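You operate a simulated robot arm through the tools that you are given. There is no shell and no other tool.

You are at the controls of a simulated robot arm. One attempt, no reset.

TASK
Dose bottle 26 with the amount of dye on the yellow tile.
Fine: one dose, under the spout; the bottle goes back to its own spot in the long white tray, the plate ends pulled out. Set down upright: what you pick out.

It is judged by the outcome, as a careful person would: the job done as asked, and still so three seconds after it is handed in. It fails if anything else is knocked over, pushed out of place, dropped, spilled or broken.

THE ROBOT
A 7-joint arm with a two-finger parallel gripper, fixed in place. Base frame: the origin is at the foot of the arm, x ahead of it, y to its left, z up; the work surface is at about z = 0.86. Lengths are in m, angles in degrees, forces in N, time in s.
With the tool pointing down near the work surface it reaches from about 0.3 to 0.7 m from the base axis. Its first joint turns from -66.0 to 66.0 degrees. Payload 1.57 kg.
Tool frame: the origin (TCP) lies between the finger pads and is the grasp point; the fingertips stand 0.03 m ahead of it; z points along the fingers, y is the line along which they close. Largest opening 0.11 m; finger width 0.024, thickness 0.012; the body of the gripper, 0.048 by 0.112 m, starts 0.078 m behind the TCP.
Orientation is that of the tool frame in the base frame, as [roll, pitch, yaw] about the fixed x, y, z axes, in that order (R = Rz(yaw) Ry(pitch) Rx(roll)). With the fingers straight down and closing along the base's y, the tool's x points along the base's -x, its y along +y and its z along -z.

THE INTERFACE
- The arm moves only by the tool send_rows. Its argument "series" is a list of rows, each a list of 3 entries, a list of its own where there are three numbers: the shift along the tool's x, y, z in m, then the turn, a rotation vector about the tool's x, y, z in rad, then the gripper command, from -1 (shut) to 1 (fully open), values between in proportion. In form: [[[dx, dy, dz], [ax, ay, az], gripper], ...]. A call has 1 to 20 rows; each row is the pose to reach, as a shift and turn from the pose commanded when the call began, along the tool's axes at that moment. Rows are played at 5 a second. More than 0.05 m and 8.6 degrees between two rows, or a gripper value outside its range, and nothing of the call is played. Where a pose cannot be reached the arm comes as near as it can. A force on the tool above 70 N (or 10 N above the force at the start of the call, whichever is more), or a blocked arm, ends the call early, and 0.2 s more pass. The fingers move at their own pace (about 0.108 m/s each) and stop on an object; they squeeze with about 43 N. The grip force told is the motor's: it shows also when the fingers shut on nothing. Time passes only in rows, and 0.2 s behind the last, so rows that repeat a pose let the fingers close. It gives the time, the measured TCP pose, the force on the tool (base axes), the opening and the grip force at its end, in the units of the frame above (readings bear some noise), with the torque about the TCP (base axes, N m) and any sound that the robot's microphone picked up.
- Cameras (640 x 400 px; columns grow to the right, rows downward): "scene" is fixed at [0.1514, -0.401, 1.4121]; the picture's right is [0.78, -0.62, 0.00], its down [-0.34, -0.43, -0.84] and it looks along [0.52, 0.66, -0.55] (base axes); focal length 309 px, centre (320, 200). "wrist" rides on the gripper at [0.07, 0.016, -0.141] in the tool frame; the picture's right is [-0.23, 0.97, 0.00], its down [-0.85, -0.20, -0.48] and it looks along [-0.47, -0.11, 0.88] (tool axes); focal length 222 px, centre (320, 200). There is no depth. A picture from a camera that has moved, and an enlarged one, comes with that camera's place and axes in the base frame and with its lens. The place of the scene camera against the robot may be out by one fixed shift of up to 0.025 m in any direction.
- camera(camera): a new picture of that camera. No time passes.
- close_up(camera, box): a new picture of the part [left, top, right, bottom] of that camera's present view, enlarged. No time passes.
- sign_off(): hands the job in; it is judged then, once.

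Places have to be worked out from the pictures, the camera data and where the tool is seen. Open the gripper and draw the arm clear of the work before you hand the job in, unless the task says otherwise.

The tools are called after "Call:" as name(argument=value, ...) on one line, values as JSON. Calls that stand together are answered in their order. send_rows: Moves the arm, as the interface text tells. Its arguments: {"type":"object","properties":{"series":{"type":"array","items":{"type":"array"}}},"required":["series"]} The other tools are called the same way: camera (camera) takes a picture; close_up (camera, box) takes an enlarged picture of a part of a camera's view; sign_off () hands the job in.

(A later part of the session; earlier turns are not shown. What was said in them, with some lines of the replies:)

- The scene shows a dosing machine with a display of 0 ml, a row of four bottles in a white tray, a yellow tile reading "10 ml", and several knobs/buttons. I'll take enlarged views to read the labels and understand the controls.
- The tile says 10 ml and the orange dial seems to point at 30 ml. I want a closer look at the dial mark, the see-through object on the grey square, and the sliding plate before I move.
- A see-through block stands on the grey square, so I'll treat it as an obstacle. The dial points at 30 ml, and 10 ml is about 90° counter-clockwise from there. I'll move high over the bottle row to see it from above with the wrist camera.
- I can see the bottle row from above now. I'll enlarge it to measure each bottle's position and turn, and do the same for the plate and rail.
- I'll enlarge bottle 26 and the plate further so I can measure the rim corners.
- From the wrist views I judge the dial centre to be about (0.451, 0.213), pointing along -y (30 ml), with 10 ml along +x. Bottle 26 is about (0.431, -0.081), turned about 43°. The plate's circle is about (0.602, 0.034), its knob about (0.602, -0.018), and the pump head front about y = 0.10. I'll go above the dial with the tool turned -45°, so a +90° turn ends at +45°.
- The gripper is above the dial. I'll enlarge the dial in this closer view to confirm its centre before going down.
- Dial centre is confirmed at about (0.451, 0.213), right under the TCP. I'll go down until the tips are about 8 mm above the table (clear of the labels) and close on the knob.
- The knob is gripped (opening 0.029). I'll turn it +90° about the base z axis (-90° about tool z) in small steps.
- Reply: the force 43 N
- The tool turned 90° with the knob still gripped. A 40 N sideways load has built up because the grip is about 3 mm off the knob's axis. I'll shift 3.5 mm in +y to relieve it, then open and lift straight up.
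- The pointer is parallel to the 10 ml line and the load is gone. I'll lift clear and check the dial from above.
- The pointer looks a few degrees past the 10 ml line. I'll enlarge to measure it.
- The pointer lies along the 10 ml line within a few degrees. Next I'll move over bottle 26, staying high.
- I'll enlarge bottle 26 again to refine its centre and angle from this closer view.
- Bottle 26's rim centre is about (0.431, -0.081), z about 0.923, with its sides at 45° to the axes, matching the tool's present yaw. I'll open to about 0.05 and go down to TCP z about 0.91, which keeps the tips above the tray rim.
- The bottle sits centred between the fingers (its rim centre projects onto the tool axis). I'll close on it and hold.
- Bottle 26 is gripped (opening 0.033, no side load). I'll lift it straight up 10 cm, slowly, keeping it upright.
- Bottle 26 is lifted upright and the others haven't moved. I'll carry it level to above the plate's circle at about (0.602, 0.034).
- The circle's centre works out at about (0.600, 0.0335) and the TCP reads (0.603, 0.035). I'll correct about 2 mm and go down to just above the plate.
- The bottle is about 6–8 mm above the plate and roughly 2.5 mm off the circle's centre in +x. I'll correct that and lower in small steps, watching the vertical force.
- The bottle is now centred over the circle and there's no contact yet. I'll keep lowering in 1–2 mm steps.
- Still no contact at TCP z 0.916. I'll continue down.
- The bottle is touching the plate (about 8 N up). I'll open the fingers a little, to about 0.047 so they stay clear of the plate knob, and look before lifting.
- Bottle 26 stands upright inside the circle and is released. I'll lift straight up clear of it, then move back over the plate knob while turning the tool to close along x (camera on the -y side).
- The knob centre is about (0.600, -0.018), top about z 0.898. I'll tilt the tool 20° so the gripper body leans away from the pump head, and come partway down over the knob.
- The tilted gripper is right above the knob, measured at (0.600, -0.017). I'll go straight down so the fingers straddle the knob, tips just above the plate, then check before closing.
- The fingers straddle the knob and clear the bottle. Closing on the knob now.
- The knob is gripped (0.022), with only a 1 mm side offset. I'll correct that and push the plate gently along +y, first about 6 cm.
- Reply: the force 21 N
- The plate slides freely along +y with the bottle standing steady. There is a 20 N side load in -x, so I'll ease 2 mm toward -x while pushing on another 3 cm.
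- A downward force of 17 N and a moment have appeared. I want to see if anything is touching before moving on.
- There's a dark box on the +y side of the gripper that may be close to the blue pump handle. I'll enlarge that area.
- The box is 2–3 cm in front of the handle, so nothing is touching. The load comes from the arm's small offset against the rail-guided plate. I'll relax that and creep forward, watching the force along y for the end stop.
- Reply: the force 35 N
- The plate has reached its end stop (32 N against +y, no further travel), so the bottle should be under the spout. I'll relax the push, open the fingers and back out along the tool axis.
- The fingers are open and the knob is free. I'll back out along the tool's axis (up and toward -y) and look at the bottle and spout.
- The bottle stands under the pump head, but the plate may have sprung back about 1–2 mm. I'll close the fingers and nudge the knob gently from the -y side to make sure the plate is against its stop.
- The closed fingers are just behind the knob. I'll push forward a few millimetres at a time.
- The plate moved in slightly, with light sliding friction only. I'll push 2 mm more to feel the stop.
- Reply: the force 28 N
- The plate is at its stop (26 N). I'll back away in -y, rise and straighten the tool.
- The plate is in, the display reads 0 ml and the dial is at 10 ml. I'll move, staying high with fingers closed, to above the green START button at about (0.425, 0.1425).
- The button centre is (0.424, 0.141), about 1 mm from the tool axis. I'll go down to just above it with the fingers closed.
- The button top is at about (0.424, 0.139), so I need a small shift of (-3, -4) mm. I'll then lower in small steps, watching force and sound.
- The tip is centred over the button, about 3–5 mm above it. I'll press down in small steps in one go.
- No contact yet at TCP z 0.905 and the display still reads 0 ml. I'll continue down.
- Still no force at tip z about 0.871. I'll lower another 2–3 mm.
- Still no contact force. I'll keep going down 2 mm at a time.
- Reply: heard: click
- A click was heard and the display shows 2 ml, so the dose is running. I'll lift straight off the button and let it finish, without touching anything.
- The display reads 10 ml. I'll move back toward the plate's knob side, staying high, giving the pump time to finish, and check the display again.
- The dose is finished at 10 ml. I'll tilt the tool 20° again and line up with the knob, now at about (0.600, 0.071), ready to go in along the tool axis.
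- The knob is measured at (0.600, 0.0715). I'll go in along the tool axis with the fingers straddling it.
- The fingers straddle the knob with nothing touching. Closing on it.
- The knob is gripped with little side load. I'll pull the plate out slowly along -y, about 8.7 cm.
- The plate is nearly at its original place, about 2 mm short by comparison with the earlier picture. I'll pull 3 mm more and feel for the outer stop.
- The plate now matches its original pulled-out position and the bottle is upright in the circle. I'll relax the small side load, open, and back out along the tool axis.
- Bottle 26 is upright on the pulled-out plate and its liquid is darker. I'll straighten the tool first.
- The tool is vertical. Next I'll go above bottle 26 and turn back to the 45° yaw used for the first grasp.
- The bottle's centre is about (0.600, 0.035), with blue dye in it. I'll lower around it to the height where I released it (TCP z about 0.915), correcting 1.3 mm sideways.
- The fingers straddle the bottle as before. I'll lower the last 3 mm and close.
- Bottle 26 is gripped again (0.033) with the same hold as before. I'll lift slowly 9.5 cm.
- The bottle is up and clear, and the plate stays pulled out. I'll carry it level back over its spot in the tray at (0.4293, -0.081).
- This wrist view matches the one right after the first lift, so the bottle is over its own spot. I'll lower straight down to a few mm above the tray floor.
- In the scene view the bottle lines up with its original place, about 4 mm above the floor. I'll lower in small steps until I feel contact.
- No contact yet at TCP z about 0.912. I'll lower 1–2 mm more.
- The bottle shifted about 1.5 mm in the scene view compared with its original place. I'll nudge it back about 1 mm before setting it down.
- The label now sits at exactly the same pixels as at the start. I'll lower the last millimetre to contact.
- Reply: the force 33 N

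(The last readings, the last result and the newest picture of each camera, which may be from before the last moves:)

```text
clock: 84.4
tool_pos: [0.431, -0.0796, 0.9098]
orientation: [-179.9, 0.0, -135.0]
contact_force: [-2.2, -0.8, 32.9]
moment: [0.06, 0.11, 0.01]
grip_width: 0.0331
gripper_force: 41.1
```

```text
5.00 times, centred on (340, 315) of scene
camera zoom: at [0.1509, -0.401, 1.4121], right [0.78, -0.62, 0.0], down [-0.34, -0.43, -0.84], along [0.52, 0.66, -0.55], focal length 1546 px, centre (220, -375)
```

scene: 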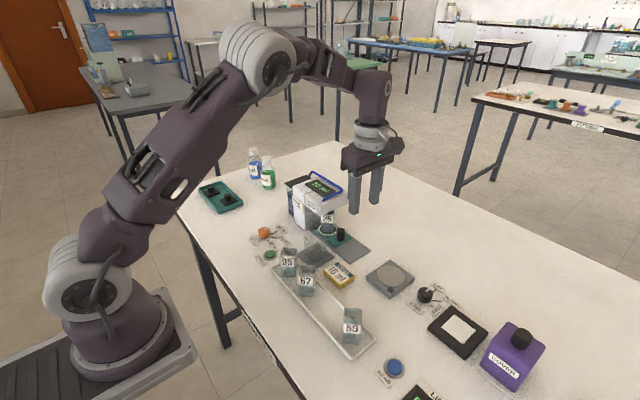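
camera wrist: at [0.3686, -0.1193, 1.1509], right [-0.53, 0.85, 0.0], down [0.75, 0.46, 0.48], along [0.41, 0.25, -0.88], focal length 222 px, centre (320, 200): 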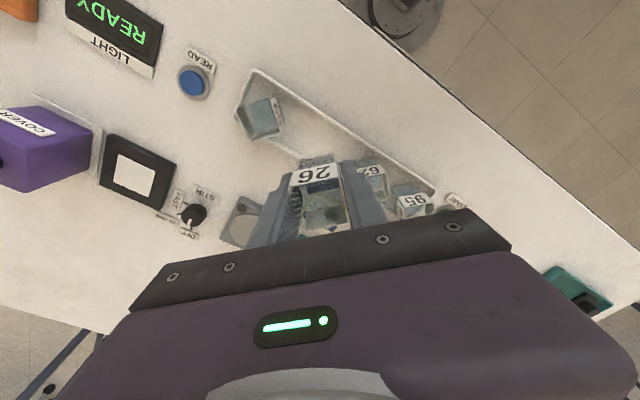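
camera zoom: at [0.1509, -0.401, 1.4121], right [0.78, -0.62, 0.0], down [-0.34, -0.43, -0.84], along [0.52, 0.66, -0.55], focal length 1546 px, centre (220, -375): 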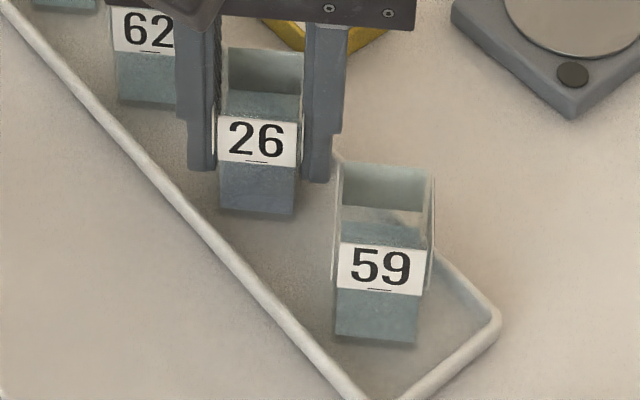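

It is in contact, pressing 33 N. I'll ease up about 0.8 mm to take off the pressure, then open the fingers gently.

Call:
send_rows(series=[[[0, 0, -0.0008], [0, 0, 0], -1], [[0, 0, -0.0008], [0, 0, 0], -1], [[0, 0, -0.0008], [0, 0, 0], -0.45], [[0, 0, -0.0008], [0, 0, 0], -0.3], [[0, 0, -0.0008], [0, 0, 0], -0.1], [[0, 0, -0.0008], [0, 0, 0], -0.1]])

Call:
close_up(camera="scene", box=[300, 275, 380, 355])

Call:
close_up(camera="wrist", box=[250, 120, 390, 240])

```text
clock: 85.8
tool_pos: [0.4297, -0.0812, 0.9098]
orientation: [180.0, 0.0, -135.0]
contact_force: [0.0, 0.8, 0.2]
moment: [-0.03, -0.01, -0.01]
grip_width: 0.0496
gripper_force: 0.0
```

```text
5.00 times, centred on (340, 315) of scene
camera zoom: at [0.1514, -0.401, 1.4121], right [0.78, -0.62, 0.0], down [-0.34, -0.43, -0.84], along [0.52, 0.66, -0.55], focal length 1546 px, centre (220, -375)
```

zoom: 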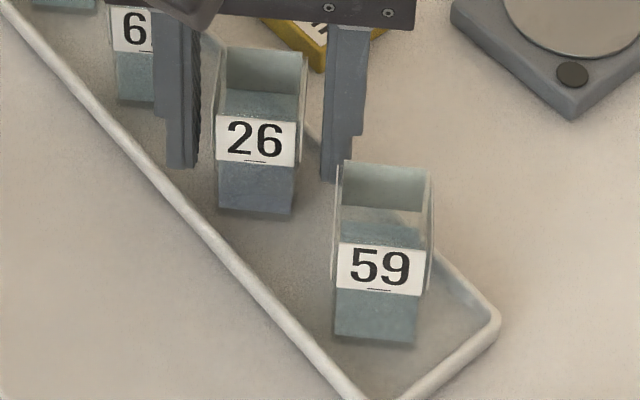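

```text
3.33 times, centred on (320, 180) of wrist
camera zoom: at [0.3688, -0.1196, 1.0512], right [-0.53, 0.85, 0.0], down [0.75, 0.46, 0.48], along [0.41, 0.25, -0.88], focal length 740 px, centre (320, 267)
```

zoom: 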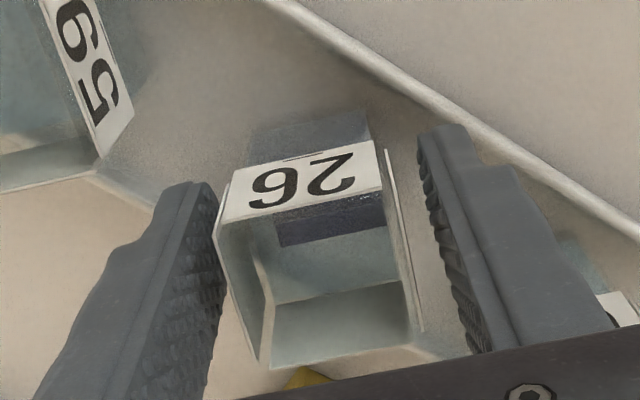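

Bottle 26 stands upright in its original spot, with the label at the same pixels as at the start. The fingers are clear on both sides, so I'll lift straight up and away.

Call:
send_rows(series=[[[0, 0, -0.01], [0, 0, 0], -0.1], [[0, 0, -0.03], [0, 0, 0], -0.1], [[0, 0, -0.06], [0, 0, 0], -0.1], [[0, 0, -0.1], [0, 0, 0], -0.1], [[0, 0, -0.15], [0, 0, 0], 0.2], [[0, 0, -0.2], [0, 0, 0], 0.5], [[0, 0, -0.25], [0, 0, 0], 0.8], [[0, 0, -0.28], [0, 0, 0], 1], [[0, 0, -0.28], [0, 0, 0], 1], [[0, 0, -0.28], [0, 0, 0], 1]])

Call:
camera(camera="scene")

Call:
close_up(camera="scene", box=[240, 160, 440, 285])

Call:
close_up(camera="scene", box=[250, 240, 410, 340])

Call:
close_up(camera="scene", box=[300, 275, 380, 355])

```text
clock: 88.0
tool_pos: [0.4317, -0.0815, 1.1904]
orientation: [-180.0, 0.1, -135.0]
contact_force: [0.0, -0.4, 0.2]
moment: [-0.03, 0.02, 0.02]
grip_width: 0.11
gripper_force: 0.1
```

```text
taken
```

scene: 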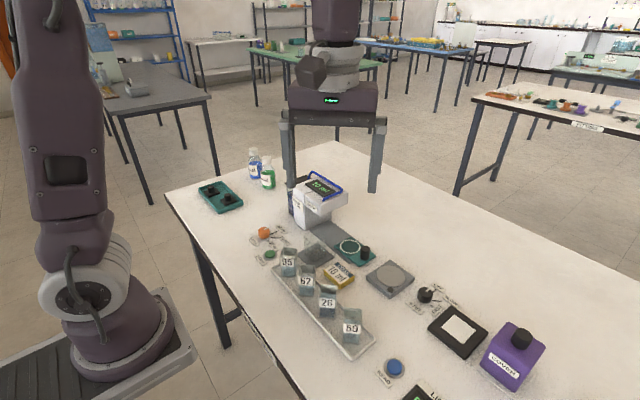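

```text
3.20 times, centred on (340, 222) of scene
camera zoom: at [0.1514, -0.401, 1.4121], right [0.78, -0.62, 0.0], down [-0.34, -0.43, -0.84], along [0.52, 0.66, -0.55], focal length 989 px, centre (256, 128)
```

zoom: 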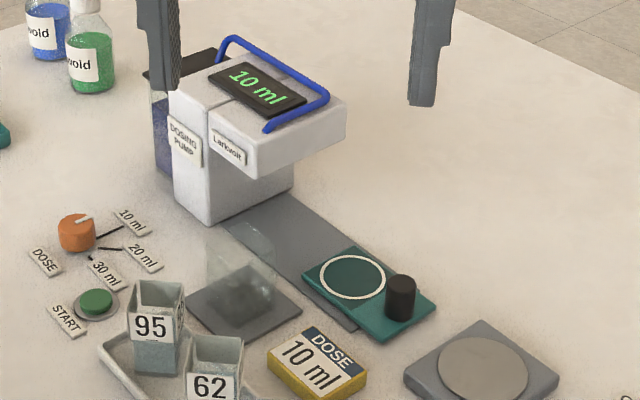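

```text
4.00 times, centred on (330, 290) of scene
camera zoom: at [0.1514, -0.401, 1.4121], right [0.78, -0.62, 0.0], down [-0.34, -0.43, -0.84], along [0.52, 0.66, -0.55], focal length 1237 px, centre (280, -160)
```

zoom: 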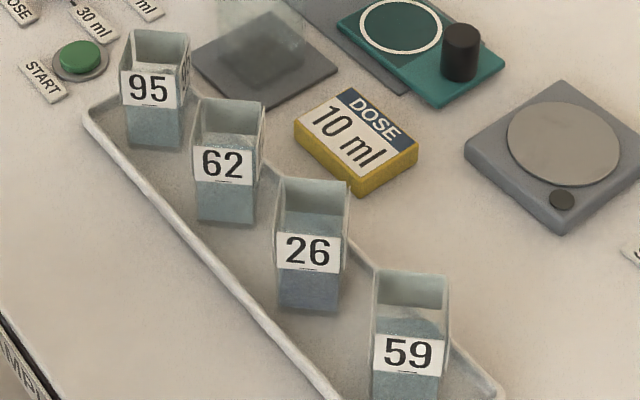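

```text
5.00 times, centred on (340, 315) of scene
camera zoom: at [0.1514, -0.401, 1.4121], right [0.78, -0.62, 0.0], down [-0.34, -0.43, -0.84], along [0.52, 0.66, -0.55], focal length 1546 px, centre (220, -375)
```

zoom: 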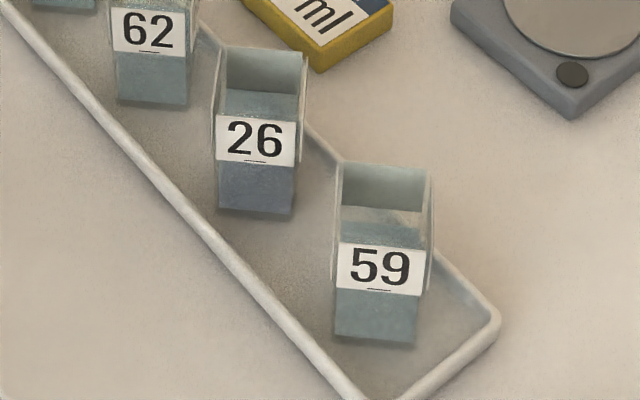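

Everything matches the starting picture. Bottle 26 is upright in its own spot with the dye in it, the plate is fully pulled out and clean, and the display reads 10 ml after a single dose. The other objects haven't moved, the gripper is open and the arm is clear, so I'm handing in.

Call:
sign_off()

```text
The job is handed in.
```

Bottle 26 got one 10 ml dose under the spout and is back upright in its own spot in the long white tray. I've handed the job in.

- **Dose:** I turned the dial from 30 ml to 10 ml to match the yellow tile. I then pushed the plate to its inner stop and pressed START once. The display stopped at 10 ml.
- **Bottle:** in the scene picture, label 26 ended at the same place as at the start, within about a millimetre.
- **Plate:** it is pulled out to where it began, and I could see no dye on it.
- **Surroundings:** in the closing pictures nothing else had moved. The gripper is open and the arm is clear of the work.
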